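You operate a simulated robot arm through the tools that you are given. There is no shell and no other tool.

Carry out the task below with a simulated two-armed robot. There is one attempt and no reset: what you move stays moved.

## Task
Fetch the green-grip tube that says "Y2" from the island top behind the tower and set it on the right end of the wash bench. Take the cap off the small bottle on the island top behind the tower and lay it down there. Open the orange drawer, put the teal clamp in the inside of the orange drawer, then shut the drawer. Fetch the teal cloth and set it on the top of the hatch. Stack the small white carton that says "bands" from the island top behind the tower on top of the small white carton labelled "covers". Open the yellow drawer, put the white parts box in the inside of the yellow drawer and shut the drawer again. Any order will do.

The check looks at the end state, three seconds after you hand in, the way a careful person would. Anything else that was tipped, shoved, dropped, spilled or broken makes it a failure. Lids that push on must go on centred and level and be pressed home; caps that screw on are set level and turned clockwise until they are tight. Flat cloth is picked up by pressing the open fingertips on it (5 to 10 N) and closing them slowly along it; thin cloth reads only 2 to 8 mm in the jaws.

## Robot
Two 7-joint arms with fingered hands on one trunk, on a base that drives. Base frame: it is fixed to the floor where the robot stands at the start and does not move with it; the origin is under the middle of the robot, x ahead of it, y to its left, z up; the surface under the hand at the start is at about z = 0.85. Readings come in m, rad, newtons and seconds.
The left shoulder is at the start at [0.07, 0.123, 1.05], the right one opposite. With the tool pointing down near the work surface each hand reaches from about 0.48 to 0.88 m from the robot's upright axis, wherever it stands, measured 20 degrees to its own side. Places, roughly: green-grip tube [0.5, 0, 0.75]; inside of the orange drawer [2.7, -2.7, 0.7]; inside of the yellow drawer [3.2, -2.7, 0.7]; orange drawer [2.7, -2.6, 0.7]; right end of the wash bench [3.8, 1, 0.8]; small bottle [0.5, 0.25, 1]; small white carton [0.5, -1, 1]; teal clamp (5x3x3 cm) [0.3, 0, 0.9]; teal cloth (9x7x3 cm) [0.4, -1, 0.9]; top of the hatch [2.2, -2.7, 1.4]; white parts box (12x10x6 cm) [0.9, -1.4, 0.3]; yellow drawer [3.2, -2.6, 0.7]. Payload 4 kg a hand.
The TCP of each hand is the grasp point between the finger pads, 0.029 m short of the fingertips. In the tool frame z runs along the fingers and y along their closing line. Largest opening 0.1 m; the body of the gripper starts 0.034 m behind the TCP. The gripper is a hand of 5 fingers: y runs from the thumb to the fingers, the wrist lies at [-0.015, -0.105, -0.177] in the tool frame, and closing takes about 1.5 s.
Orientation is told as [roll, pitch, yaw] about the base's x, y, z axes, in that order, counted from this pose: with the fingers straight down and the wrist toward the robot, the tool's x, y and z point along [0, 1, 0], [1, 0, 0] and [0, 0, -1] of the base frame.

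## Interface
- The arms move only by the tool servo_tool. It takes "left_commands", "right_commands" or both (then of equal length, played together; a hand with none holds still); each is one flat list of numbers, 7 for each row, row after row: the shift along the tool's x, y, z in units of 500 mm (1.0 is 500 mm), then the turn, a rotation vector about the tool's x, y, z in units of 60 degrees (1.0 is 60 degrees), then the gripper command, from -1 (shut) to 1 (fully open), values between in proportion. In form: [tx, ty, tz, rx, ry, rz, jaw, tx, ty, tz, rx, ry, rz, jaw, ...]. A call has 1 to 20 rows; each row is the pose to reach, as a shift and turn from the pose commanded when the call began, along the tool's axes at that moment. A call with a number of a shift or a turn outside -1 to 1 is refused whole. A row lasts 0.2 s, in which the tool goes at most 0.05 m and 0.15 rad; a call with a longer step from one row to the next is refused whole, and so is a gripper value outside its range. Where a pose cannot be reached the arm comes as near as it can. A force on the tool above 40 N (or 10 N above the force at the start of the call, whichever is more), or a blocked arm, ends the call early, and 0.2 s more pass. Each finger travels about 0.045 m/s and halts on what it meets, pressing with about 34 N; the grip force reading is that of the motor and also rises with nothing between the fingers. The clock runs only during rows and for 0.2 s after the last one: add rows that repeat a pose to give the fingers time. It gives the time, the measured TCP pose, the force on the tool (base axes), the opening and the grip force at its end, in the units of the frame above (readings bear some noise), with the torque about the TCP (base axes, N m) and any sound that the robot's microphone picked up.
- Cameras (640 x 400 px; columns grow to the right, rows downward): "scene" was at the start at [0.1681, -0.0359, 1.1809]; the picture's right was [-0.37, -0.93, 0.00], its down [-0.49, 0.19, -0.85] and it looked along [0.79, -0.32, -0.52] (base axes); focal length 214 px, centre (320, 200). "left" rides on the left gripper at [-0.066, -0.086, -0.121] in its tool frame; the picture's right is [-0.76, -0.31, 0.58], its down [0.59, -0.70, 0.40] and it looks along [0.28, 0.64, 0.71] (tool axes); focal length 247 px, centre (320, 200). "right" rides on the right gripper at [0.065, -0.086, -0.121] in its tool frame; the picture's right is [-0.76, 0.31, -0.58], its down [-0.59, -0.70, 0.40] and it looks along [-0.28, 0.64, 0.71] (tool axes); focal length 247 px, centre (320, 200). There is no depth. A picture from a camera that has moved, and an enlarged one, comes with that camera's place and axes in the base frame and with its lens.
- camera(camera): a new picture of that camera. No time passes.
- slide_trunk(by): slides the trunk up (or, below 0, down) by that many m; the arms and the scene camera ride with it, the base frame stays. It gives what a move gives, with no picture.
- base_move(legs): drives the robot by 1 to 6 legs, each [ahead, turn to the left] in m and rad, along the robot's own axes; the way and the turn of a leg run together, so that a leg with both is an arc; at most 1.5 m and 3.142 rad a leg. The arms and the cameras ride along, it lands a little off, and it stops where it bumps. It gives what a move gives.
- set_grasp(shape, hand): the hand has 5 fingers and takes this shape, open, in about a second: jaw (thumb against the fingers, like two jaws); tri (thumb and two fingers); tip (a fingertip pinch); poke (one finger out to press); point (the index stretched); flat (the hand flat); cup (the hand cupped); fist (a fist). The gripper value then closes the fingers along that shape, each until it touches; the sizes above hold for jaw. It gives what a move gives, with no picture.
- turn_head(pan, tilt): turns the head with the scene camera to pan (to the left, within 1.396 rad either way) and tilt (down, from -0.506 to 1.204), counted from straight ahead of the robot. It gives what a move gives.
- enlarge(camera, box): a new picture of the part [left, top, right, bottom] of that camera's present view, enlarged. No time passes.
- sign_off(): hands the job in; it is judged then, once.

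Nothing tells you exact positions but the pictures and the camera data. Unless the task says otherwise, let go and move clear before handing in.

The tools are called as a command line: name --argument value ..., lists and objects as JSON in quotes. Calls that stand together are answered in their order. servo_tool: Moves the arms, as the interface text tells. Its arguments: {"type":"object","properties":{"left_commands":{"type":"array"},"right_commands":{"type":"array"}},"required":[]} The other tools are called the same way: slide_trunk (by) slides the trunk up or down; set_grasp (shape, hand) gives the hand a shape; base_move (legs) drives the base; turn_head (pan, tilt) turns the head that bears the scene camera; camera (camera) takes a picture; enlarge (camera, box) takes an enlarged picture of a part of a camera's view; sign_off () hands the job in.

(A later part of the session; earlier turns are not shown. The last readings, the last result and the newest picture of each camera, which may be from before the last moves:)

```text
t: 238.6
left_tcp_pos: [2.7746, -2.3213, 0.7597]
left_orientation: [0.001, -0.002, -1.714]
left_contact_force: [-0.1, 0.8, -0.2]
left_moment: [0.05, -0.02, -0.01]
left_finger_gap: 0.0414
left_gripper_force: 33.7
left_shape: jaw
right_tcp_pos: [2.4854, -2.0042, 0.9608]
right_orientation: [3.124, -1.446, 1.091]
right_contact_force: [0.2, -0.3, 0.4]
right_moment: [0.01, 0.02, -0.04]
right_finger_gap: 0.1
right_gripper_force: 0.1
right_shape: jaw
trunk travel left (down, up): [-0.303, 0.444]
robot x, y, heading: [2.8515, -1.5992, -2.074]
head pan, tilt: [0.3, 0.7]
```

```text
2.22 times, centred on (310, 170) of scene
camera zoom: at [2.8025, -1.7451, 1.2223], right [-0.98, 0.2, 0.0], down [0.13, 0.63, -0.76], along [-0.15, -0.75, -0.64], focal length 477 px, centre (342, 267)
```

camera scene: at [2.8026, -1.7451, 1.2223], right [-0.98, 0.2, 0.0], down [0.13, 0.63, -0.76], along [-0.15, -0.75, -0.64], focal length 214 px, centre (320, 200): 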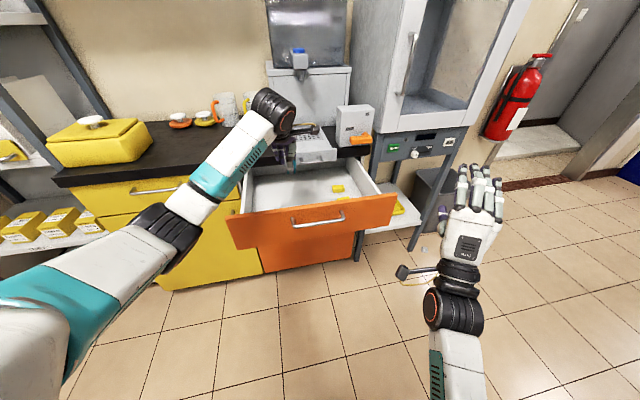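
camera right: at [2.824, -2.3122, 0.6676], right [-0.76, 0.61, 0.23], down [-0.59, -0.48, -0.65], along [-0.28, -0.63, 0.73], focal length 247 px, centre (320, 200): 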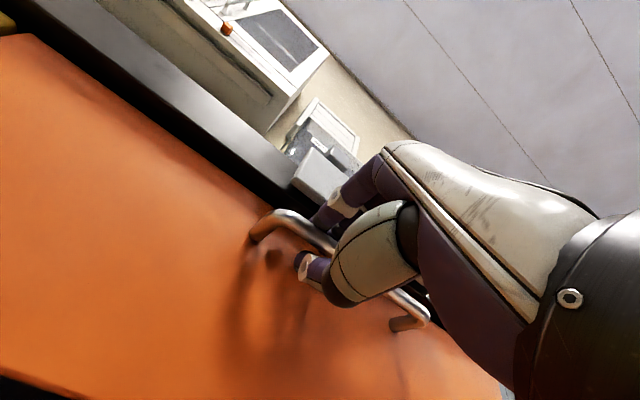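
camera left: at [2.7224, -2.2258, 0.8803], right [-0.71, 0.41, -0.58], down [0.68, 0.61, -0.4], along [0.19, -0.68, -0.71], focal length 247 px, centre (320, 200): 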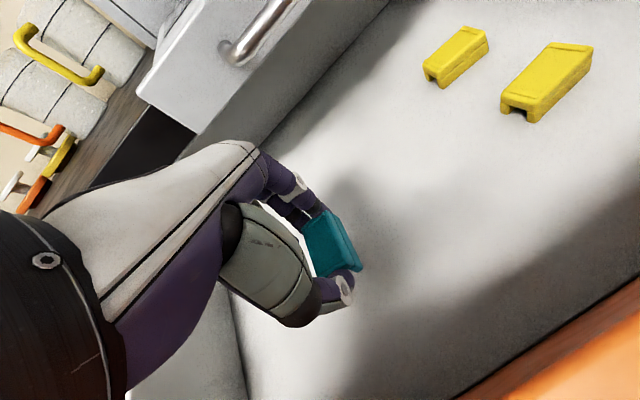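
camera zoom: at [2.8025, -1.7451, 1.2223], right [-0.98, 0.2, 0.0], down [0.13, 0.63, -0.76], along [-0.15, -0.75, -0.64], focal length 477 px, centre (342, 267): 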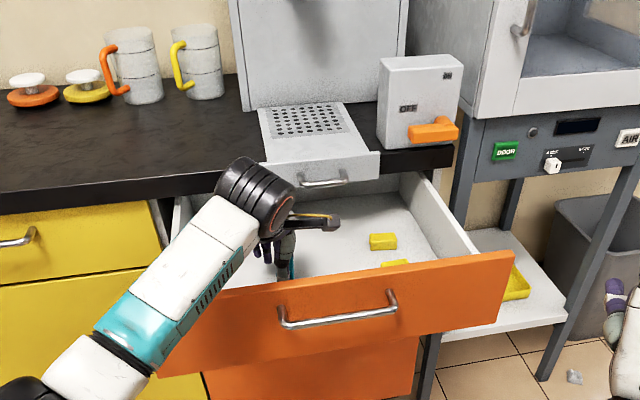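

The drawer floor is at about z = 0.69, so the clamp is roughly 3 cm above it. I'll go down a further 2.5–3 cm, feeling for contact.

servo_tool --left_commands '[0, 0, 0.02, 0, 0, 0, -0.3, 0, 0, 0.036, 0, 0, 0, -0.3, 0, 0, 0.048, 0, 0, 0, -0.3, 0, 0, 0.056, 0, 0, 0, -0.3, 0, 0, 0.056, 0, 0, 0, -0.3]'

camera --camera "left"

```text
t: 239.8
left_tcp_pos: [2.7752, -2.3218, 0.73]
left_orientation: [0.001, -0.001, -1.714]
left_contact_force: [0.5, 0.0, 0.1]
left_moment: [-0.01, 0.0, -0.02]
left_finger_gap: 0.0412
left_gripper_force: 34.2
left_shape: jaw
right_tcp_pos: [2.484, -2.0056, 0.9619]
right_orientation: [3.125, -1.445, 1.093]
right_contact_force: [0.3, -0.1, -0.9]
right_moment: [0.01, -0.01, -0.03]
right_finger_gap: 0.1
right_gripper_force: 0.0
right_shape: jaw
trunk travel left (down, up): [-0.303, 0.444]
robot x, y, heading: [2.8529, -1.6007, -2.071]
head pan, tilt: [0.3, 0.7]
```

```text
taken
camera left: at [2.7211, -2.2265, 0.8515], right [-0.71, 0.41, -0.58], down [0.68, 0.61, -0.4], along [0.19, -0.68, -0.71], focal length 247 px, centre (320, 200)
```

left: 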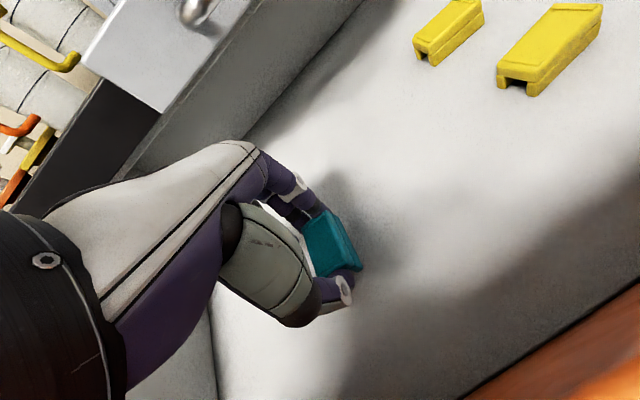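

Not touching yet; a little further.

servo_tool --left_commands '[0, 0, 0.008, 0, 0, 0, -0.3, 0, 0, 0.014, 0, 0, 0, -0.3, 0, 0, 0.02, 0, 0, 0, -0.3, 0, 0, 0.026, 0, 0, 0, -0.3, 0, 0, 0.026, 0, 0, 0, -0.3]'

enlarge --camera "scene" --box '[200, 80, 420, 260]'

```text
t: 241.0
left_tcp_pos: [2.7738, -2.3217, 0.7221]
left_orientation: [-0.002, -0.011, -1.715]
left_contact_force: [2.3, -1.5, 22.0]
left_moment: [-0.4, 0.0, 0.04]
left_finger_gap: 0.0421
left_gripper_force: 33.7
left_shape: jaw
right_tcp_pos: [2.4858, -2.0022, 0.9632]
right_orientation: [3.119, -1.444, 1.096]
right_contact_force: [0.4, 0.1, -0.6]
right_moment: [0.01, 0.01, 0.01]
right_finger_gap: 0.1001
right_gripper_force: 0.1
right_shape: jaw
trunk travel left (down, up): [-0.303, 0.444]
robot x, y, heading: [2.8553, -1.6032, -2.071]
head pan, tilt: [0.3, 0.7]
```

```text
2.22 times, centred on (310, 170) of scene
camera zoom: at [2.8029, -1.7427, 1.2229], right [-0.98, 0.2, 0.0], down [0.13, 0.63, -0.77], along [-0.16, -0.75, -0.64], focal length 477 px, centre (342, 267)
```

zoom: 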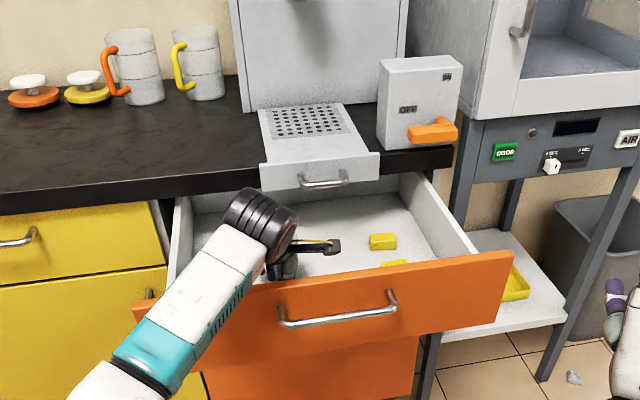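

Contact with the drawer floor. I'll ease off, open, and rise out.

servo_tool --left_commands '[0, 0, -0.008, 0, 0, 0, -0.3, 0, 0, -0.012, 0, 0, 0, 0.0, 0, 0, -0.012, 0, 0, 0, 0.3, 0, 0, -0.012, 0, 0, 0, 0.5, 0, 0, -0.012, 0, 0, 0, 0.6, 0, 0, -0.012, 0, 0, 0, 0.6, 0, 0, -0.05, 0, 0, 0, 0.6, 0, 0, -0.11, 0, 0, 0, 0.6, 0, 0, -0.2, 0, 0, 0, 0.6, 0, 0, -0.29, 0, 0, 0, 0.6, 0, 0, -0.38, 0, 0, 0, 1, 0, 0, -0.47, 0, 0, 0, 1, 0, -0.08, -0.55, 0, 0, 0, 1, 0, -0.16, -0.6, 0, 0, 0, 1, 0, -0.25, -0.6, 0, 0, 0, 1, 0, -0.34, -0.6, 0, 0, 0, 1]'

camera --camera "scene"

camera --camera "left"

```text
refused: row 13 steps farther than a row can; nothing moved
```

```text
taken
camera scene: at [2.8029, -1.7427, 1.2229], right [-0.98, 0.2, 0.0], down [0.13, 0.63, -0.77], along [-0.16, -0.75, -0.64], focal length 214 px, centre (320, 200)
```

scene: 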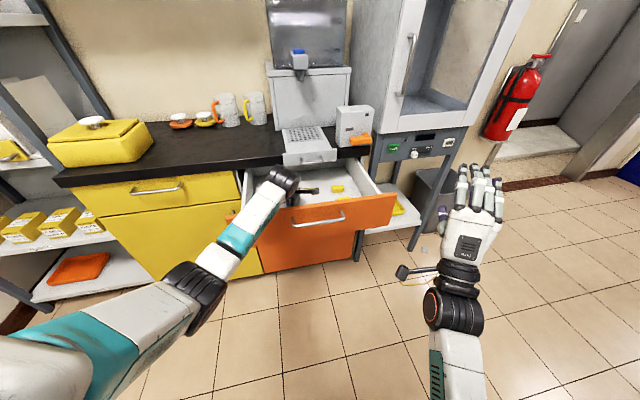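

```text
taken
camera left: at [2.7216, -2.2258, 0.8426], right [-0.71, 0.41, -0.58], down [0.68, 0.61, -0.41], along [0.19, -0.68, -0.71], focal length 247 px, centre (320, 200)
```

left: 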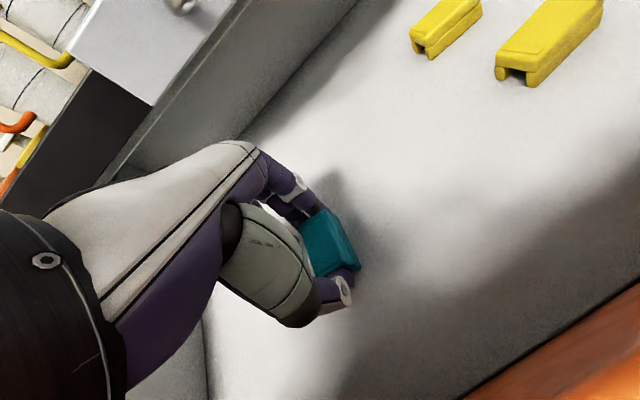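

One row was too long; I'll repeat with smaller steps.

servo_tool --left_commands '[0, 0, -0.008, 0, 0, 0, -0.3, 0, 0, -0.012, 0, 0, 0, 0.0, 0, 0, -0.012, 0, 0, 0, 0.3, 0, 0, -0.012, 0, 0, 0, 0.5, 0, 0, -0.012, 0, 0, 0, 0.6, 0, 0, -0.012, 0, 0, 0, 0.6, 0, 0, -0.05, 0, 0, 0, 0.6, 0, 0, -0.11, 0, 0, 0, 0.6, 0, 0, -0.2, 0, 0, 0, 0.6, 0, 0, -0.29, 0, 0, 0, 0.6, 0, 0, -0.38, 0, 0, 0, 1, 0, 0, -0.47, 0, 0, 0, 1, 0, -0.05, -0.53, 0, 0, 0, 1, 0, -0.12, -0.58, 0, 0, 0, 1, 0, -0.2, -0.6, 0, 0, 0, 1, 0, -0.28, -0.6, 0, 0, 0, 1]'

camera --camera "scene"

camera --camera "left"

```text
t: 244.4
left_tcp_pos: [2.7968, -2.1811, 1.0162]
left_orientation: [0.003, 0.0, -1.713]
left_contact_force: [0.9, -0.1, 0.1]
left_moment: [0.0, -0.02, -0.01]
left_finger_gap: 0.1001
left_gripper_force: 0.0
left_shape: jaw
right_tcp_pos: [2.4845, -2.0037, 0.9619]
right_orientation: [3.123, -1.445, 1.093]
right_contact_force: [0.0, -1.2, -0.6]
right_moment: [0.03, 0.02, -0.02]
right_finger_gap: 0.0996
right_gripper_force: 0.1
right_shape: jaw
trunk travel left (down, up): [-0.303, 0.444]
robot x, y, heading: [2.8565, -1.6008, -2.076]
head pan, tilt: [0.3, 0.7]
```

```text
taken
camera scene: at [2.8027, -1.7448, 1.2223], right [-0.98, 0.2, 0.0], down [0.13, 0.63, -0.76], along [-0.15, -0.75, -0.64], focal length 214 px, centre (320, 200)
```

scene: 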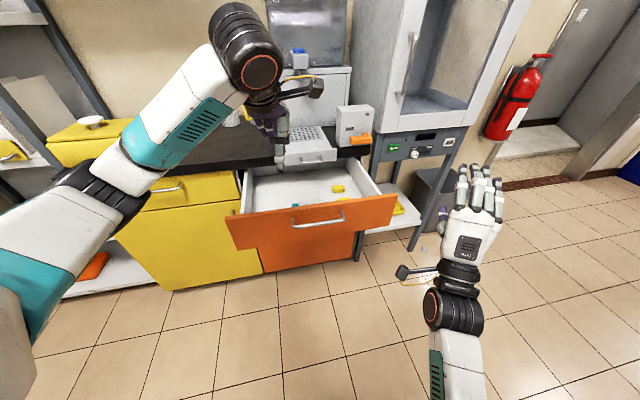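

```text
taken
camera left: at [2.7432, -2.0863, 1.1377], right [-0.71, 0.41, -0.58], down [0.68, 0.61, -0.4], along [0.19, -0.67, -0.71], focal length 247 px, centre (320, 200)
```

left: 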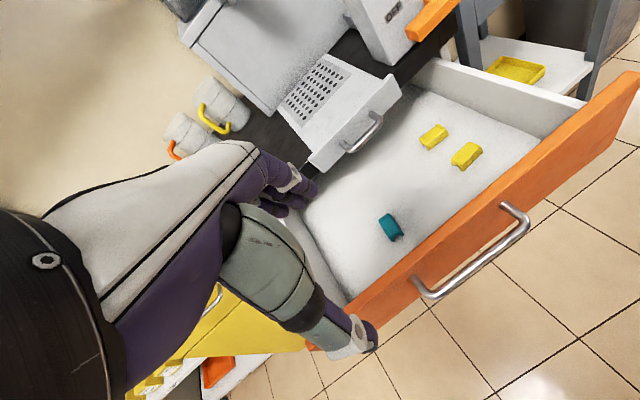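

The clamp lies in the drawer. To shut it, I'll square up again, back off a little, and push the drawer front with the closed right hand.

base_move --legs '[[0, 0.5], [-0.15, 0]]'

slide_trunk --by -0.2

turn_head --pan -0.2 --tilt 0.7

camera --camera "scene"

camera --camera "right"

```text
t: 247.3
left_tcp_pos: [3.0898, -1.9809, 1.0167]
left_orientation: [0.001, -0.003, -1.195]
left_contact_force: [0.7, 0.4, -0.2]
left_moment: [0.01, -0.02, 0.01]
left_finger_gap: 0.0999
left_gripper_force: 0.1
left_shape: jaw
right_tcp_pos: [2.7309, -1.9817, 0.9621]
right_orientation: [3.124, -1.445, 1.613]
right_contact_force: [-0.3, 0.1, 0.0]
right_moment: [-0.02, 0.01, -0.01]
right_finger_gap: 0.0999
right_gripper_force: 0.1
right_shape: jaw
trunk travel left (down, up): [-0.303, 0.444]
robot x, y, heading: [2.8524, -1.4504, -1.555]
head pan, tilt: [0.3, 0.7]
```

```text
t: 249.4
left_tcp_pos: [3.09, -1.9815, 0.8174]
left_orientation: [0.002, -0.002, -1.196]
left_contact_force: [0.3, -0.4, 0.9]
left_moment: [0.04, 0.0, 0.0]
left_finger_gap: 0.0999
left_gripper_force: 0.0
left_shape: jaw
right_tcp_pos: [2.7314, -1.9821, 0.7628]
right_orientation: [3.125, -1.444, 1.611]
right_contact_force: [0.1, -0.9, 0.6]
right_moment: [-0.04, -0.02, 0.04]
right_finger_gap: 0.1
right_gripper_force: 0.0
right_shape: jaw
trunk travel left (down, up): [-0.103, 0.644]
robot x, y, heading: [2.8503, -1.4476, -1.551]
head pan, tilt: [0.3, 0.7]
```

```text
t: 250.4
left_tcp_pos: [3.0908, -1.9818, 0.8167]
left_orientation: [0.0, -0.004, -1.195]
left_contact_force: [-0.4, -1.2, 0.5]
left_moment: [-0.02, -0.02, -0.02]
left_finger_gap: 0.1
left_gripper_force: 0.1
left_shape: jaw
right_tcp_pos: [2.7314, -1.9834, 0.7624]
right_orientation: [3.125, -1.445, 1.613]
right_contact_force: [-0.4, 0.1, -0.2]
right_moment: [0.02, -0.01, -0.02]
right_finger_gap: 0.0995
right_gripper_force: 0.1
right_shape: jaw
trunk travel left (down, up): [-0.103, 0.644]
robot x, y, heading: [2.8522, -1.45, -1.557]
head pan, tilt: [-0.201, 0.7]
```

```text
taken
camera scene: at [2.8378, -1.6777, 1.0138], right [-0.98, 0.18, 0.0], down [0.12, 0.63, -0.76], along [-0.14, -0.75, -0.64], focal length 214 px, centre (320, 200)
```

scene: 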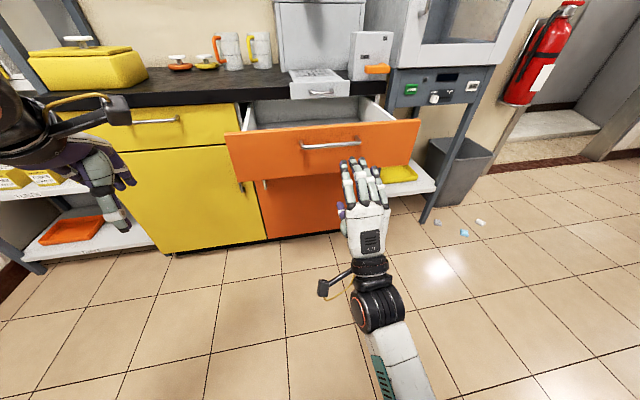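

```text
taken
camera right: at [2.7942, -1.8712, 0.6614], right [-0.77, 0.59, 0.23], down [-0.58, -0.5, -0.65], along [-0.27, -0.63, 0.72], focal length 247 px, centre (320, 200)
```

right: 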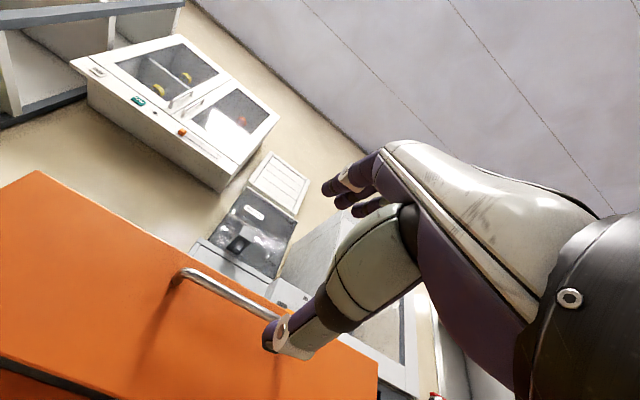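

I'll close the right fingers, lower them below the handle line, and pull the left hand back out of the way.

servo_tool --left_commands '[0, -0.05, -0.05, 0, 0, 0, 1, 0, -0.1, -0.1, 0, 0, 0, 1, 0, -0.15, -0.15, 0, 0, 0, 1, 0, -0.2, -0.2, 0, 0, 0, 1, 0, -0.25, -0.25, 0, 0, 0, 1, 0, -0.25, -0.3, 0, 0, 0, 1, 0, -0.25, -0.3, 0, 0, 0, 1, 0, -0.25, -0.3, 0, 0, 0, 1, 0, -0.25, -0.3, 0, 0, 0, 1]' --right_commands '[0, -0.03, -0.003, 0, 0, 0, 0.5, 0, -0.06, -0.007, 0, 0, 0, 0, 0, -0.093, -0.011, 0, 0, 0, -0.5, 0, -0.093, -0.011, 0, 0, 0, -1, 0, -0.093, -0.011, 0, 0, 0, -1, 0, -0.093, -0.011, 0, 0, 0, -1, 0, -0.093, -0.011, 0, 0, 0, -1, 0, -0.093, -0.011, 0, 0, 0, -1, 0, -0.093, -0.011, 0, 0, 0, -1]'

base_move --legs '[[0.17, 0]]'

camera --camera "scene"

camera --camera "right"

```text
t: 252.4
left_tcp_pos: [3.0441, -1.8676, 0.9655]
left_orientation: [0.0, -0.002, -1.197]
left_contact_force: [-0.4, 0.3, -0.8]
left_moment: [-0.04, 0.01, 0.02]
left_finger_gap: 0.1
left_gripper_force: 0.0
left_shape: jaw
right_tcp_pos: [2.7327, -1.9825, 0.7138]
right_orientation: [3.125, -1.445, 1.613]
right_contact_force: [-0.5, -0.5, -0.4]
right_moment: [0.01, -0.03, -0.01]
right_finger_gap: 0.0
right_gripper_force: 33.6
right_shape: jaw
trunk travel left (down, up): [-0.103, 0.644]
robot x, y, heading: [2.8513, -1.4483, -1.561]
head pan, tilt: [-0.201, 0.7]
```

```text
t: 253.8
left_tcp_pos: [3.0467, -2.036, 0.9654]
left_orientation: [-0.001, -0.002, -1.193]
left_contact_force: [0.2, 0.6, 0.4]
left_moment: [0.03, -0.02, -0.02]
left_finger_gap: 0.0999
left_gripper_force: 0.1
left_shape: jaw
right_tcp_pos: [2.7341, -2.152, 0.7145]
right_orientation: [3.125, -1.445, 1.612]
right_contact_force: [-0.6, -0.4, -0.3]
right_moment: [0.01, -0.04, 0.01]
right_finger_gap: 0.0
right_gripper_force: 33.9
right_shape: jaw
trunk travel left (down, up): [-0.103, 0.644]
robot x, y, heading: [2.8549, -1.617, -1.552]
head pan, tilt: [-0.201, 0.7]
```

```text
taken
camera scene: at [2.8408, -1.8465, 1.0137], right [-0.98, 0.18, 0.0], down [0.12, 0.63, -0.76], along [-0.14, -0.75, -0.64], focal length 214 px, centre (320, 200)
```

scene: 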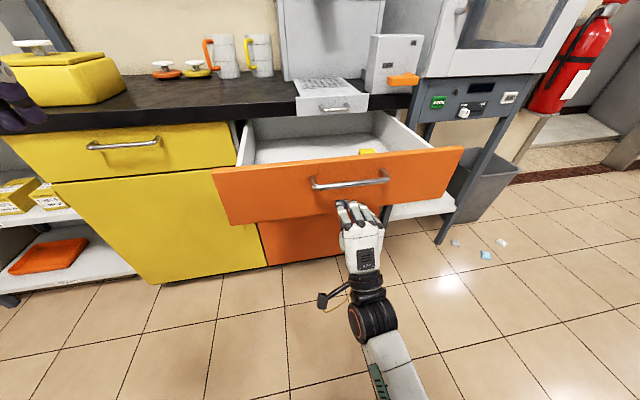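

```text
taken
camera right: at [2.798, -2.0398, 0.6134], right [-0.77, 0.59, 0.23], down [-0.57, -0.5, -0.65], along [-0.27, -0.63, 0.72], focal length 247 px, centre (320, 200)
```

right: 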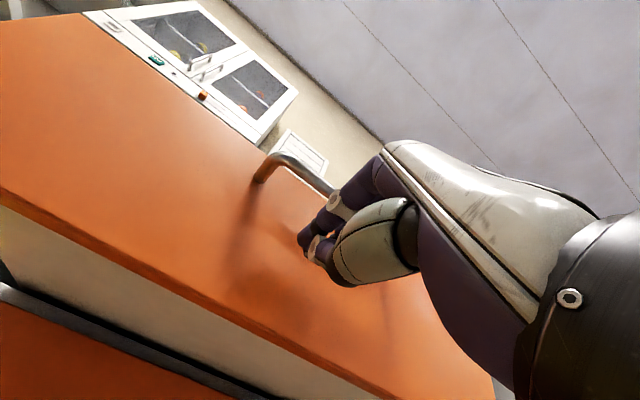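

The closed fingers are just below the handle, about 3 cm from the front. Pushing with the base.

base_move --legs '[[0.22, 0]]'

camera --camera "scene"

```text
t: 255.5
left_tcp_pos: [3.0517, -2.2582, 0.9655]
left_orientation: [0.0, -0.004, -1.19]
left_contact_force: [0.5, 0.4, 0.0]
left_moment: [0.01, -0.04, -0.01]
left_finger_gap: 0.0997
left_gripper_force: 0.0
left_shape: jaw
right_tcp_pos: [2.7407, -2.3737, 0.7138]
right_orientation: [3.123, -1.444, 1.616]
right_contact_force: [-0.4, -0.3, 0.0]
right_moment: [-0.05, -0.02, -0.01]
right_finger_gap: 0.0001
right_gripper_force: 33.9
right_shape: jaw
trunk travel left (down, up): [-0.103, 0.644]
robot x, y, heading: [2.8577, -1.8394, -1.551]
head pan, tilt: [-0.201, 0.7]
```

```text
taken
camera scene: at [2.8455, -2.0688, 1.0137], right [-0.98, 0.18, 0.0], down [0.12, 0.63, -0.76], along [-0.14, -0.75, -0.64], focal length 214 px, centre (320, 200)
```

scene: 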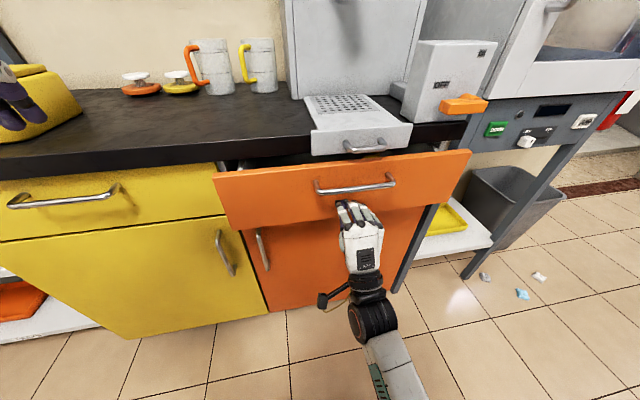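

Nearly shut. I'll finish with the arm, which stops on force.

servo_tool --right_commands '[0, -0.004, 0.03, 0, 0, 0, -1, 0, -0.007, 0.06, 0, 0, 0, -1, 0, -0.011, 0.09, 0, 0, 0, -1, 0, -0.014, 0.12, 0, 0, 0, -1, 0, -0.017, 0.14, 0, 0, 0, -1, 0, -0.019, 0.155, 0, 0, 0, -1, 0, -0.02, 0.17, 0, 0, 0, -1, 0, -0.022, 0.185, 0, 0, 0, -1]'

camera --camera "scene"

```text
t: 256.7
left_tcp_pos: [3.0526, -2.2568, 0.966]
left_orientation: [0.0, -0.002, -1.19]
left_contact_force: [1.3, -0.3, 0.5]
left_moment: [0.0, 0.03, 0.01]
left_finger_gap: 0.1
left_gripper_force: 0.1
left_shape: jaw
right_tcp_pos: [2.7428, -2.4385, 0.716]
right_orientation: [3.122, -1.434, 1.619]
right_contact_force: [-1.1, 15.1, 0.4]
right_moment: [-0.06, 0.0, -0.1]
right_finger_gap: 0.0
right_gripper_force: 34.4
right_shape: jaw
trunk travel left (down, up): [-0.103, 0.644]
robot x, y, heading: [2.8612, -1.836, -1.554]
head pan, tilt: [-0.201, 0.7]
stopped in row 5 (right hand): the force on the tool passed its limit at 51 N (the readings are from after the stop); the commanded pose is now the measured one
```

```text
taken
camera scene: at [2.8455, -2.0674, 1.014], right [-0.98, 0.18, 0.0], down [0.12, 0.63, -0.77], along [-0.14, -0.75, -0.64], focal length 214 px, centre (320, 200)
```

scene: 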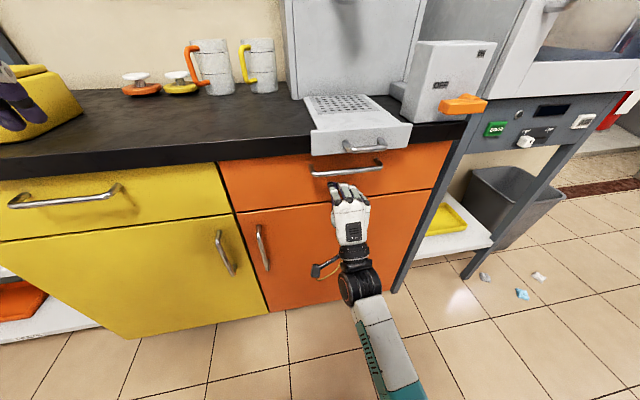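

The orange drawer is shut flush. While I'm here I'll also open the yellow drawer, so it is ready when I come back with the parts box.

enlarge --camera "scene" --box '[180, 80, 480, 280]'

base_move --legs '[[-0.3, 0], [0, 1.55], [0.44, 0], [0, -1.57]]'

camera --camera "scene"

```text
2.00 times, centred on (330, 180) of scene
camera zoom: at [2.8455, -2.0674, 1.014], right [-0.98, 0.18, 0.0], down [0.12, 0.63, -0.77], along [-0.14, -0.75, -0.64], focal length 429 px, centre (300, 240)
```

zoom: 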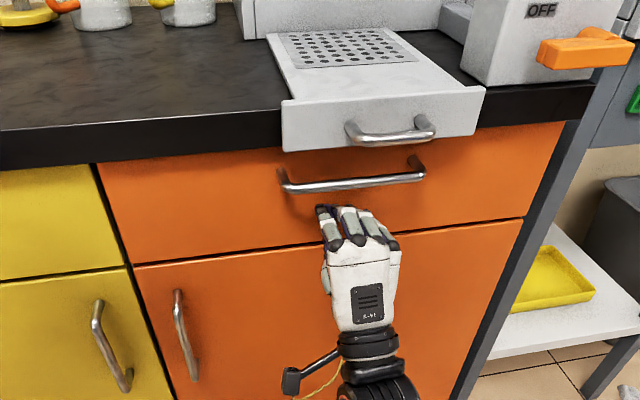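

```text
t: 268.8
left_tcp_pos: [3.4524, -1.9808, 0.9649]
left_orientation: [0.0, -0.002, -1.252]
left_contact_force: [-0.3, 0.3, 0.1]
left_moment: [0.02, -0.01, 0.0]
left_finger_gap: 0.0999
left_gripper_force: 0.1
left_shape: jaw
right_tcp_pos: [3.1317, -2.1444, 0.7134]
right_orientation: [3.121, -1.439, 1.559]
right_contact_force: [0.0, -0.4, 0.4]
right_moment: [0.0, -0.03, 0.03]
right_finger_gap: 0.0001
right_gripper_force: 34.0
right_shape: jaw
trunk travel left (down, up): [-0.103, 0.644]
robot x, y, heading: [3.2857, -1.5525, -1.619]
head pan, tilt: [-0.201, 0.7]
```

```text
taken
camera scene: at [3.2577, -1.7794, 1.0138], right [-0.97, 0.24, 0.0], down [0.16, 0.63, -0.76], along [-0.18, -0.74, -0.64], focal length 214 px, centre (320, 200)
```

scene: 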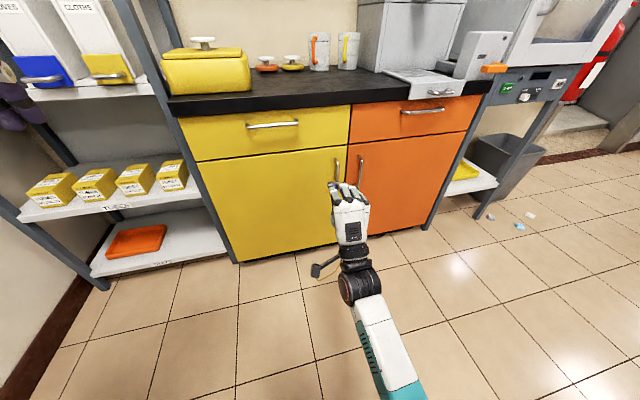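

The yellow handle spans x 3.17–3.32 at z ≈ 0.77. I'll shift the hand left and up to handle height with a 5 cm opening, then approach.

servo_tool --right_commands '[0.045, 0.026, 0.003, 0, 0, 0, -0.5, 0.09, 0.052, 0.006, 0, 0, 0, 0.0, 0.135, 0.078, 0.009, 0, 0, 0, 0.0, 0.18, 0.105, 0.0126, 0, 0, 0, 0.0, 0.18, 0.105, 0.0126, 0, 0, 0, 0.0, 0.18, 0.105, 0.0126, 0, 0, 0, 0.0, 0.18, 0.105, 0.0126, 0, 0, 0, 0.0]'

base_move --legs '[[0.18, 0.0]]'

camera --camera "scene"

camera --camera "right"

```text
t: 270.4
left_tcp_pos: [3.4511, -1.9806, 0.9664]
left_orientation: [0.0, -0.002, -1.251]
left_contact_force: [-0.3, -0.5, -0.1]
left_moment: [0.0, 0.03, -0.02]
left_finger_gap: 0.1002
left_gripper_force: 0.2
left_shape: jaw
right_tcp_pos: [3.2191, -2.1443, 0.766]
right_orientation: [-2.975, -1.434, 1.372]
right_contact_force: [-0.3, 0.1, -0.1]
right_moment: [0.01, -0.02, -0.02]
right_finger_gap: 0.0496
right_gripper_force: 0.0
right_shape: jaw
trunk travel left (down, up): [-0.103, 0.644]
robot x, y, heading: [3.2876, -1.5536, -1.613]
head pan, tilt: [-0.201, 0.7]
```

```text
t: 271.9
left_tcp_pos: [3.4454, -2.1617, 0.9662]
left_orientation: [0.001, -0.001, -1.252]
left_contact_force: [-0.3, 0.1, 0.3]
left_moment: [0.0, -0.01, -0.01]
left_finger_gap: 0.0998
left_gripper_force: 0.0
left_shape: jaw
right_tcp_pos: [3.2129, -2.3268, 0.766]
right_orientation: [-2.991, -1.433, 1.389]
right_contact_force: [0.3, 0.2, 0.1]
right_moment: [0.01, 0.0, 0.01]
right_finger_gap: 0.0497
right_gripper_force: 0.0
right_shape: jaw
trunk travel left (down, up): [-0.103, 0.644]
robot x, y, heading: [3.2785, -1.7337, -1.612]
head pan, tilt: [-0.201, 0.7]
```

```text
taken
camera scene: at [3.2505, -1.9608, 1.0137], right [-0.97, 0.24, 0.0], down [0.15, 0.63, -0.76], along [-0.18, -0.74, -0.64], focal length 214 px, centre (320, 200)
```

scene: 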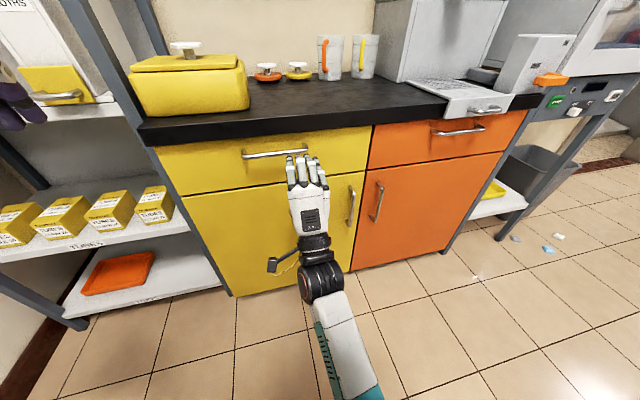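

```text
taken
camera right: at [3.2795, -2.2193, 0.6637], right [-0.73, 0.64, 0.24], down [-0.62, -0.47, -0.63], along [-0.29, -0.61, 0.74], focal length 247 px, centre (320, 200)
```

right: 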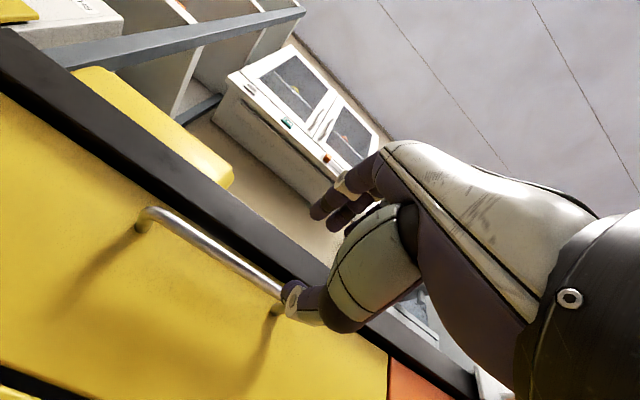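

Aligned in height. I'll shift 2–3 cm toward the bar's middle, slide onto it, and close.

servo_tool --right_commands '[0.05, -0.004, 0.03, 0, 0, 0, 0.0, 0.05, -0.01, 0.08, 0, 0, 0, 0.0, 0.05, -0.016, 0.13, 0, 0, 0, 0.0, 0.05, -0.024, 0.19, 0, 0, 0, 0.0, 0.05, -0.024, 0.19, 0, 0, 0, -0.4, 0.05, -0.024, 0.19, 0, 0, 0, -0.8, 0.05, -0.024, 0.19, 0, 0, 0, -1, 0.05, -0.024, 0.19, 0, 0, 0, -1, 0.05, -0.024, 0.19, 0, 0, 0, -1, 0.05, -0.024, 0.19, 0, 0, 0, -1]'

camera --camera "right"

enlarge --camera "scene" --box '[200, 80, 380, 240]'

```text
t: 274.1
left_tcp_pos: [3.4455, -2.1614, 0.9653]
left_orientation: [0.0, 0.0, -1.25]
left_contact_force: [0.0, 0.4, -0.1]
left_moment: [0.04, 0.01, -0.03]
left_finger_gap: 0.1
left_gripper_force: 0.2
left_shape: jaw
right_tcp_pos: [3.2342, -2.422, 0.771]
right_orientation: [-2.993, -1.431, 1.39]
right_contact_force: [-1.4, -4.2, 5.4]
right_moment: [-0.06, 0.21, -0.12]
right_finger_gap: 0.0
right_gripper_force: 34.4
right_shape: jaw
trunk travel left (down, up): [-0.103, 0.644]
robot x, y, heading: [3.2798, -1.7343, -1.609]
head pan, tilt: [-0.201, 0.7]
```

```text
taken
camera right: at [3.3007, -2.3145, 0.6673], right [-0.73, 0.64, 0.24], down [-0.62, -0.47, -0.63], along [-0.29, -0.61, 0.74], focal length 247 px, centre (320, 200)
```

right: 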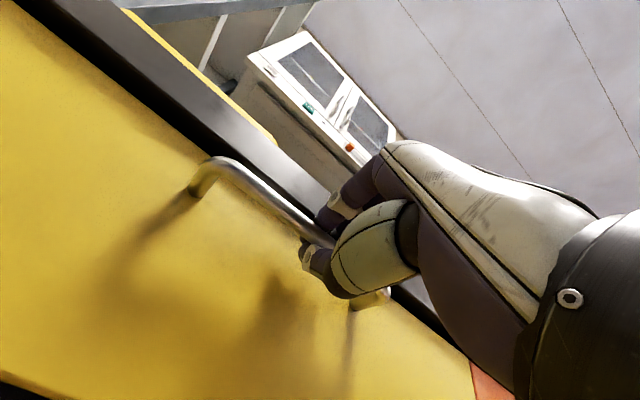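

```text
2.50 times, centred on (290, 160) of scene
camera zoom: at [3.2504, -1.9606, 1.0138], right [-0.97, 0.24, 0.0], down [0.15, 0.63, -0.76], along [-0.18, -0.74, -0.64], focal length 536 px, centre (395, 300)
```

zoom: 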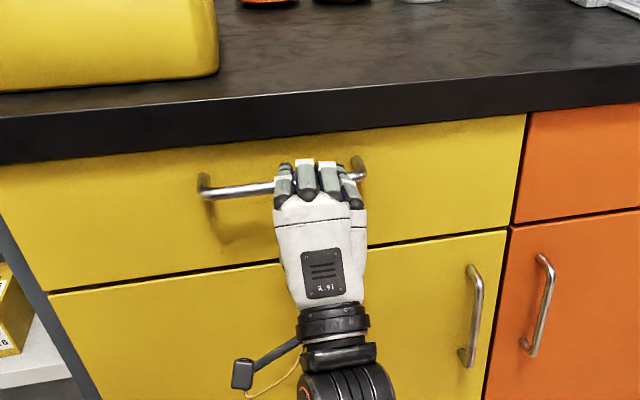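

Grip looks just like before. Pulling by backing the base 0.26 m.

base_move --legs '[[-0.26, 0]]'

camera --camera "scene"

```text
t: 275.7
left_tcp_pos: [3.455, -1.9541, 0.9642]
left_orientation: [0.0, 0.0, -1.247]
left_contact_force: [-0.1, 0.1, 0.3]
left_moment: [-0.01, 0.01, -0.01]
left_finger_gap: 0.0999
left_gripper_force: 0.0
left_shape: jaw
right_tcp_pos: [3.235, -2.2159, 0.7703]
right_orientation: [-3.024, -1.429, 1.412]
right_contact_force: [-7.0, 0.8, 2.3]
right_moment: [0.02, 0.11, -0.02]
right_finger_gap: 0.0001
right_gripper_force: 34.3
right_shape: jaw
trunk travel left (down, up): [-0.103, 0.644]
robot x, y, heading: [3.2827, -1.5302, -1.602]
head pan, tilt: [-0.201, 0.7]
stopped in leg 1: the force on the tool passed its limit at 41 N (the readings are from after the stop); the commanded pose is now the measured one
```

```text
taken
camera scene: at [3.2591, -1.754, 1.0137], right [-0.97, 0.24, 0.0], down [0.15, 0.63, -0.76], along [-0.18, -0.74, -0.64], focal length 214 px, centre (320, 200)
```

scene: 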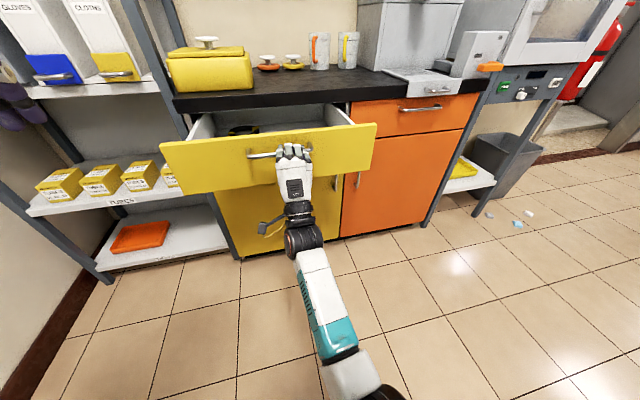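

The drawer is open about 20 cm. I'll pull a little more for a comfortable opening.

base_move --legs '[[-0.07, 0]]'

camera --camera "scene"

```text
t: 276.7
left_tcp_pos: [3.4562, -1.8842, 0.9658]
left_orientation: [0.0, -0.001, -1.249]
left_contact_force: [-0.3, -0.5, 0.5]
left_moment: [0.04, -0.01, 0.0]
left_finger_gap: 0.0998
left_gripper_force: 0.1
left_shape: jaw
right_tcp_pos: [3.2359, -2.1447, 0.7702]
right_orientation: [-3.034, -1.43, 1.421]
right_contact_force: [-22.0, 1.1, 4.6]
right_moment: [-0.03, 0.08, -0.14]
right_finger_gap: 0.0003
right_gripper_force: 33.9
right_shape: jaw
trunk travel left (down, up): [-0.103, 0.644]
robot x, y, heading: [3.2865, -1.4551, -1.609]
head pan, tilt: [-0.201, 0.7]
```

```text
taken
camera scene: at [3.2601, -1.6828, 1.0138], right [-0.97, 0.24, 0.0], down [0.15, 0.63, -0.76], along [-0.18, -0.74, -0.64], focal length 214 px, centre (320, 200)
```

scene: 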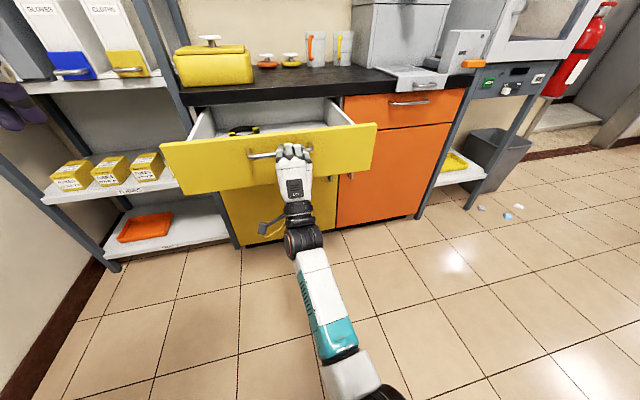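

Good. Letting go of the yellow handle and drawing the hand back.

servo_tool --right_commands '[0, 0, 0, 0, 0, 0, -0.5, 0, 0, 0, 0, 0, 0, 0.0, 0, 0, 0, 0, 0, 0, 0.1, 0, 0, 0, 0, 0, 0, 0.1, 0, 0, 0, 0, 0, 0, 0.1, 0, 0, 0, 0, 0, 0, 0.1, 0, 0.005, -0.06, 0, 0, 0, 0.1, 0, 0.01, -0.13, 0, 0, 0, 0.1, 0, 0.015, -0.2, 0, 0, 0, 0.1, 0, 0.02, -0.26, 0, 0, 0, 0.1, 0, 0.02, -0.26, 0, 0, 0, 1, 0, 0.02, -0.26, 0, 0, 0, 1]'

camera --camera "scene"

```text
t: 279.1
left_tcp_pos: [3.457, -1.8837, 0.9662]
left_orientation: [-0.001, 0.0, -1.249]
left_contact_force: [-0.2, -0.6, -0.4]
left_moment: [-0.01, 0.01, 0.01]
left_finger_gap: 0.1
left_gripper_force: 0.1
left_shape: jaw
right_tcp_pos: [3.2359, -2.03, 0.8194]
right_orientation: [-2.994, -1.292, 1.374]
right_contact_force: [-0.3, -0.1, 0.4]
right_moment: [0.05, 0.03, 0.01]
right_finger_gap: 0.0883
right_gripper_force: 0.1
right_shape: jaw
trunk travel left (down, up): [-0.103, 0.644]
robot x, y, heading: [3.2883, -1.4553, -1.606]
head pan, tilt: [-0.201, 0.7]
stopped in row 11 (right hand): the arm was blocked; the commanded pose is now the measured one
```

```text
taken
camera scene: at [3.2616, -1.6833, 1.0137], right [-0.97, 0.24, 0.0], down [0.15, 0.63, -0.76], along [-0.18, -0.74, -0.64], focal length 214 px, centre (320, 200)
```

scene: 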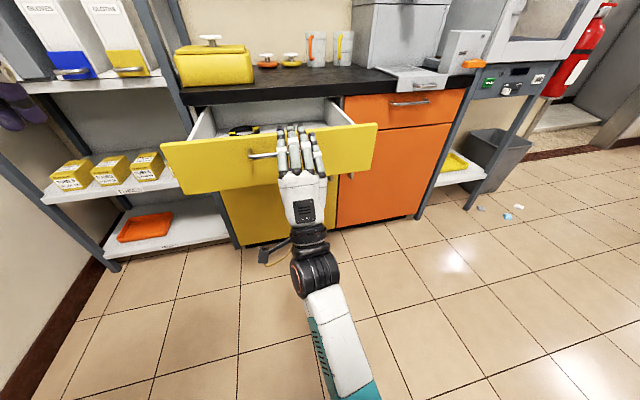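

Released. I'll back off and return the right hand to its downward pose.

base_move --legs '[[-0.25, 0]]'

slide_trunk --by 0.2

servo_tool --right_commands '[0, 0, 0, 0.12, 0, 0, 1, 0, 0, 0, 0.24, 0, 0, 1, 0, 0, 0, 0.36, 0, 0, 1, 0, 0, 0, 0.48, 0, 0, 1, 0, 0.02, 0.02, 0.6, 0, 0, 1, 0, 0.04, 0.04, 0.72, 0, 0, 1, 0, 0.06, 0.06, 0.84, 0, 0, 1, 0, 0.08, 0.08, 0.95, 0, 0, 1, 0, 0.08, 0.08, 0.95, 0, 0, 1]'

camera --camera "scene"

```text
t: 280.9
left_tcp_pos: [3.4666, -1.6467, 0.9651]
left_orientation: [0.0, -0.001, -1.249]
left_contact_force: [0.9, -0.2, 0.5]
left_moment: [-0.02, -0.02, 0.0]
left_finger_gap: 0.0998
left_gripper_force: 0.1
left_shape: jaw
right_tcp_pos: [3.2459, -1.7922, 0.8171]
right_orientation: [-2.999, -1.291, 1.377]
right_contact_force: [-0.1, 0.0, 0.3]
right_moment: [0.0, -0.02, -0.04]
right_finger_gap: 0.0998
right_gripper_force: 0.1
right_shape: jaw
trunk travel left (down, up): [-0.103, 0.644]
robot x, y, heading: [3.2968, -1.22, -1.601]
head pan, tilt: [-0.201, 0.7]
```

```text
t: 283.1
left_tcp_pos: [3.4657, -1.6459, 1.1651]
left_orientation: [0.0, 0.0, -1.251]
left_contact_force: [0.1, -0.5, 0.1]
left_moment: [-0.03, -0.03, 0.0]
left_finger_gap: 0.1
left_gripper_force: 0.0
left_shape: jaw
right_tcp_pos: [3.2435, -1.7956, 1.0269]
right_orientation: [-2.969, -1.27, 1.348]
right_contact_force: [0.2, -0.8, -0.3]
right_moment: [-0.01, -0.01, 0.0]
right_finger_gap: 0.0997
right_gripper_force: 0.0
right_shape: jaw
trunk travel left (down, up): [-0.303, 0.444]
robot x, y, heading: [3.2951, -1.2201, -1.596]
head pan, tilt: [-0.201, 0.7]
```

```text
t: 284.0
left_tcp_pos: [3.4661, -1.6458, 1.1654]
left_orientation: [-0.001, 0.0, -1.25]
left_contact_force: [-1.0, -0.2, 0.4]
left_moment: [0.02, 0.0, -0.02]
left_finger_gap: 0.1
left_gripper_force: 0.1
left_shape: jaw
right_tcp_pos: [3.2204, -1.803, 1.0465]
right_orientation: [-1.549, -1.365, -0.115]
right_contact_force: [0.3, 0.7, -1.0]
right_moment: [0.0, 0.02, 0.0]
right_finger_gap: 0.0997
right_gripper_force: 0.0
right_shape: jaw
trunk travel left (down, up): [-0.303, 0.444]
robot x, y, heading: [3.2972, -1.2182, -1.597]
head pan, tilt: [-0.201, 0.7]
stopped in row 4 (right hand): the arm was blocked; the commanded pose is now the measured one
```

```text
taken
camera scene: at [3.2744, -1.371, 1.2222], right [-0.97, 0.23, 0.0], down [0.15, 0.63, -0.76], along [-0.17, -0.74, -0.64], focal length 214 px, centre (320, 200)
```

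scene: 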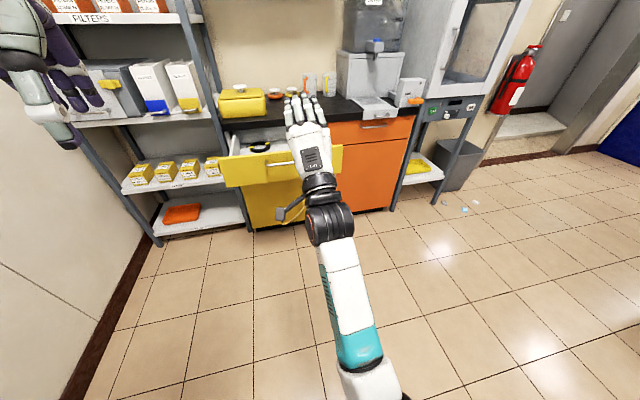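

The hand is too close to the body to turn in place, so I'll extend it forward first and level it, then turn it down.

servo_tool --right_commands '[0, 0, 0.08, 0, 0, 0.05, 1, 0, 0, 0.16, 0, 0, 0.1, 1, 0, 0, 0.24, 0, 0, 0.15, 1, 0, 0, 0.32, 0, 0, 0.196, 1, 0, 0, 0.32, 0, 0, 0.196, 1]'

servo_tool --right_commands '[0, 0, 0, 0.12, 0, 0, 1, 0, 0, 0, 0.24, 0, 0, 1, 0, 0, 0, 0.36, 0, 0, 1, 0, 0, 0, 0.48, 0, 0, 1, 0, 0, 0, 0.6, 0, 0, 1, 0, 0, 0, 0.72, 0, 0, 1, 0, 0, 0, 0.75, 0, 0, 1, 0, 0, 0, 0.75, 0, 0, 1]'

camera --camera "scene"

```text
t: 285.2
left_tcp_pos: [3.4656, -1.6466, 1.1657]
left_orientation: [0.0, -0.003, -1.249]
left_contact_force: [-0.5, 0.7, 0.3]
left_moment: [0.01, -0.03, 0.03]
left_finger_gap: 0.1
left_gripper_force: 0.1
left_shape: jaw
right_tcp_pos: [3.2086, -1.9617, 1.0468]
right_orientation: [0.553, -1.563, -2.215]
right_contact_force: [0.3, 0.0, 0.2]
right_moment: [0.0, -0.02, -0.01]
right_finger_gap: 0.0999
right_gripper_force: 0.0
right_shape: jaw
trunk travel left (down, up): [-0.303, 0.444]
robot x, y, heading: [3.2969, -1.2208, -1.598]
head pan, tilt: [-0.201, 0.7]
```

```text
t: 287.0
left_tcp_pos: [3.4651, -1.6458, 1.1668]
left_orientation: [0.001, -0.002, -1.25]
left_contact_force: [0.3, -0.4, -0.5]
left_moment: [0.04, 0.01, 0.0]
left_finger_gap: 0.0998
left_gripper_force: 0.0
left_shape: jaw
right_tcp_pos: [3.2067, -1.9622, 1.044]
right_orientation: [0.005, -0.778, -1.664]
right_contact_force: [-0.3, -0.6, 0.0]
right_moment: [-0.01, 0.02, 0.02]
right_finger_gap: 0.0999
right_gripper_force: 0.0
right_shape: jaw
trunk travel left (down, up): [-0.303, 0.444]
robot x, y, heading: [3.2951, -1.2194, -1.6]
head pan, tilt: [-0.201, 0.7]
```

```text
taken
camera scene: at [3.2745, -1.3709, 1.2222], right [-0.97, 0.23, 0.0], down [0.14, 0.63, -0.76], along [-0.17, -0.74, -0.64], focal length 214 px, centre (320, 200)
```

scene: 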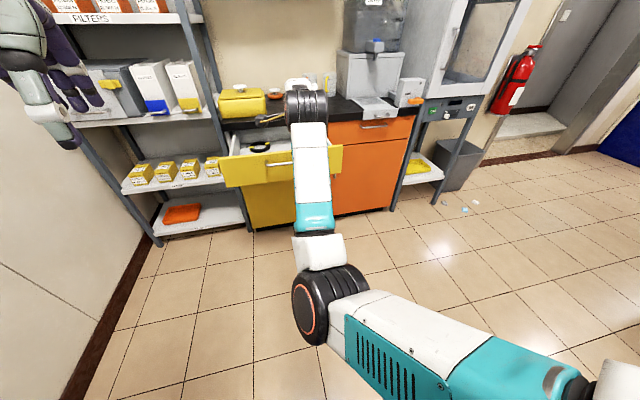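

Now the rest of the turn, drawing the hand back at the same time.

servo_tool --right_commands '[0, -0.035, -0.035, 0.093, 0, 0, 1, 0, -0.07, -0.07, 0.186, 0, 0, 1, 0, -0.1, -0.1, 0.279, 0, 0, 1, 0, -0.13, -0.13, 0.372, 0, 0, 1, 0, -0.16, -0.16, 0.465, 0, 0, 1, 0, -0.19, -0.19, 0.558, 0, 0, 1, 0, -0.22, -0.22, 0.651, 0, 0, 1, 0, -0.25, -0.25, 0.743, 0, 0, 1, 0, -0.25, -0.25, 0.743, 0, 0, 1]'

turn_head --pan 1.2 --tilt 0.3

camera --camera "scene"

turn_head --pan -1.2 --tilt 0.3

camera --camera "scene"

```text
t: 289.0
left_tcp_pos: [3.4658, -1.6452, 1.1662]
left_orientation: [0.001, -0.003, -1.249]
left_contact_force: [0.4, 0.0, -0.3]
left_moment: [0.02, -0.04, -0.03]
left_finger_gap: 0.0999
left_gripper_force: 0.0
left_shape: jaw
right_tcp_pos: [3.2209, -1.8165, 1.0229]
right_orientation: [0.004, 0.001, -1.661]
right_contact_force: [-1.0, 0.4, -0.5]
right_moment: [0.01, -0.05, 0.0]
right_finger_gap: 0.1004
right_gripper_force: 0.2
right_shape: jaw
right hand out of reach, approached as far as the arm can: row 8, 9
trunk travel left (down, up): [-0.303, 0.444]
robot x, y, heading: [3.2938, -1.2195, -1.596]
head pan, tilt: [-0.201, 0.7]
```

```text
t: 290.5
left_tcp_pos: [3.4667, -1.6467, 1.166]
left_orientation: [0.001, 0.0, -1.249]
left_contact_force: [-0.1, -1.1, 0.2]
left_moment: [0.0, 0.0, 0.0]
left_finger_gap: 0.0998
left_gripper_force: 0.0
left_shape: jaw
right_tcp_pos: [3.2216, -1.8153, 1.0239]
right_orientation: [0.004, -0.002, -1.66]
right_contact_force: [-0.3, 0.1, -0.3]
right_moment: [0.0, 0.01, 0.02]
right_finger_gap: 0.0997
right_gripper_force: 0.2
right_shape: jaw
trunk travel left (down, up): [-0.303, 0.444]
robot x, y, heading: [3.2946, -1.2166, -1.597]
head pan, tilt: [1.201, 0.3]
```

```text
taken
camera scene: at [3.3797, -1.3243, 1.2584], right [-0.39, -0.92, 0.0], down [-0.27, 0.11, -0.96], along [0.88, -0.37, -0.3], focal length 214 px, centre (320, 200)
```

scene: 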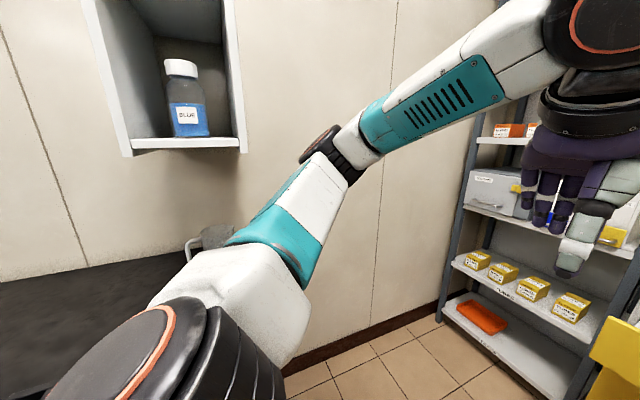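

```text
t: 292.7
left_tcp_pos: [3.4665, -1.6466, 1.1655]
left_orientation: [-0.001, 0.0, -1.249]
left_contact_force: [0.0, 0.4, -0.2]
left_moment: [-0.01, -0.01, 0.03]
left_finger_gap: 0.0996
left_gripper_force: 0.0
left_shape: jaw
right_tcp_pos: [3.2209, -1.8151, 1.0244]
right_orientation: [0.004, -0.001, -1.661]
right_contact_force: [0.2, 0.2, 0.3]
right_moment: [-0.03, -0.02, 0.01]
right_finger_gap: 0.1001
right_gripper_force: 0.0
right_shape: jaw
trunk travel left (down, up): [-0.303, 0.444]
robot x, y, heading: [3.2956, -1.2222, -1.599]
head pan, tilt: [-1.201, 0.3]
```

```text
taken
camera scene: at [3.2057, -1.3197, 1.2584], right [-0.34, 0.94, 0.0], down [0.28, 0.1, -0.96], along [-0.9, -0.32, -0.3], focal length 214 px, centre (320, 200)
```

scene: 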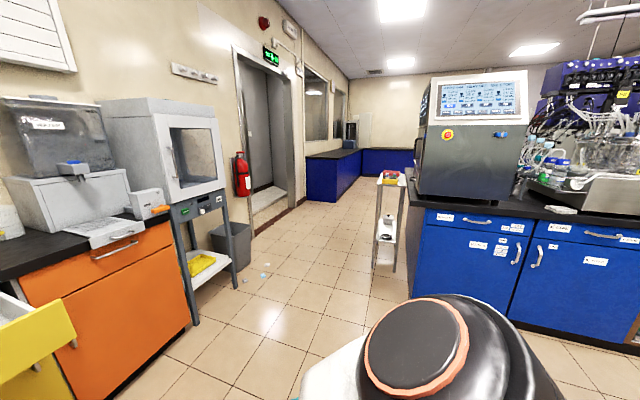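

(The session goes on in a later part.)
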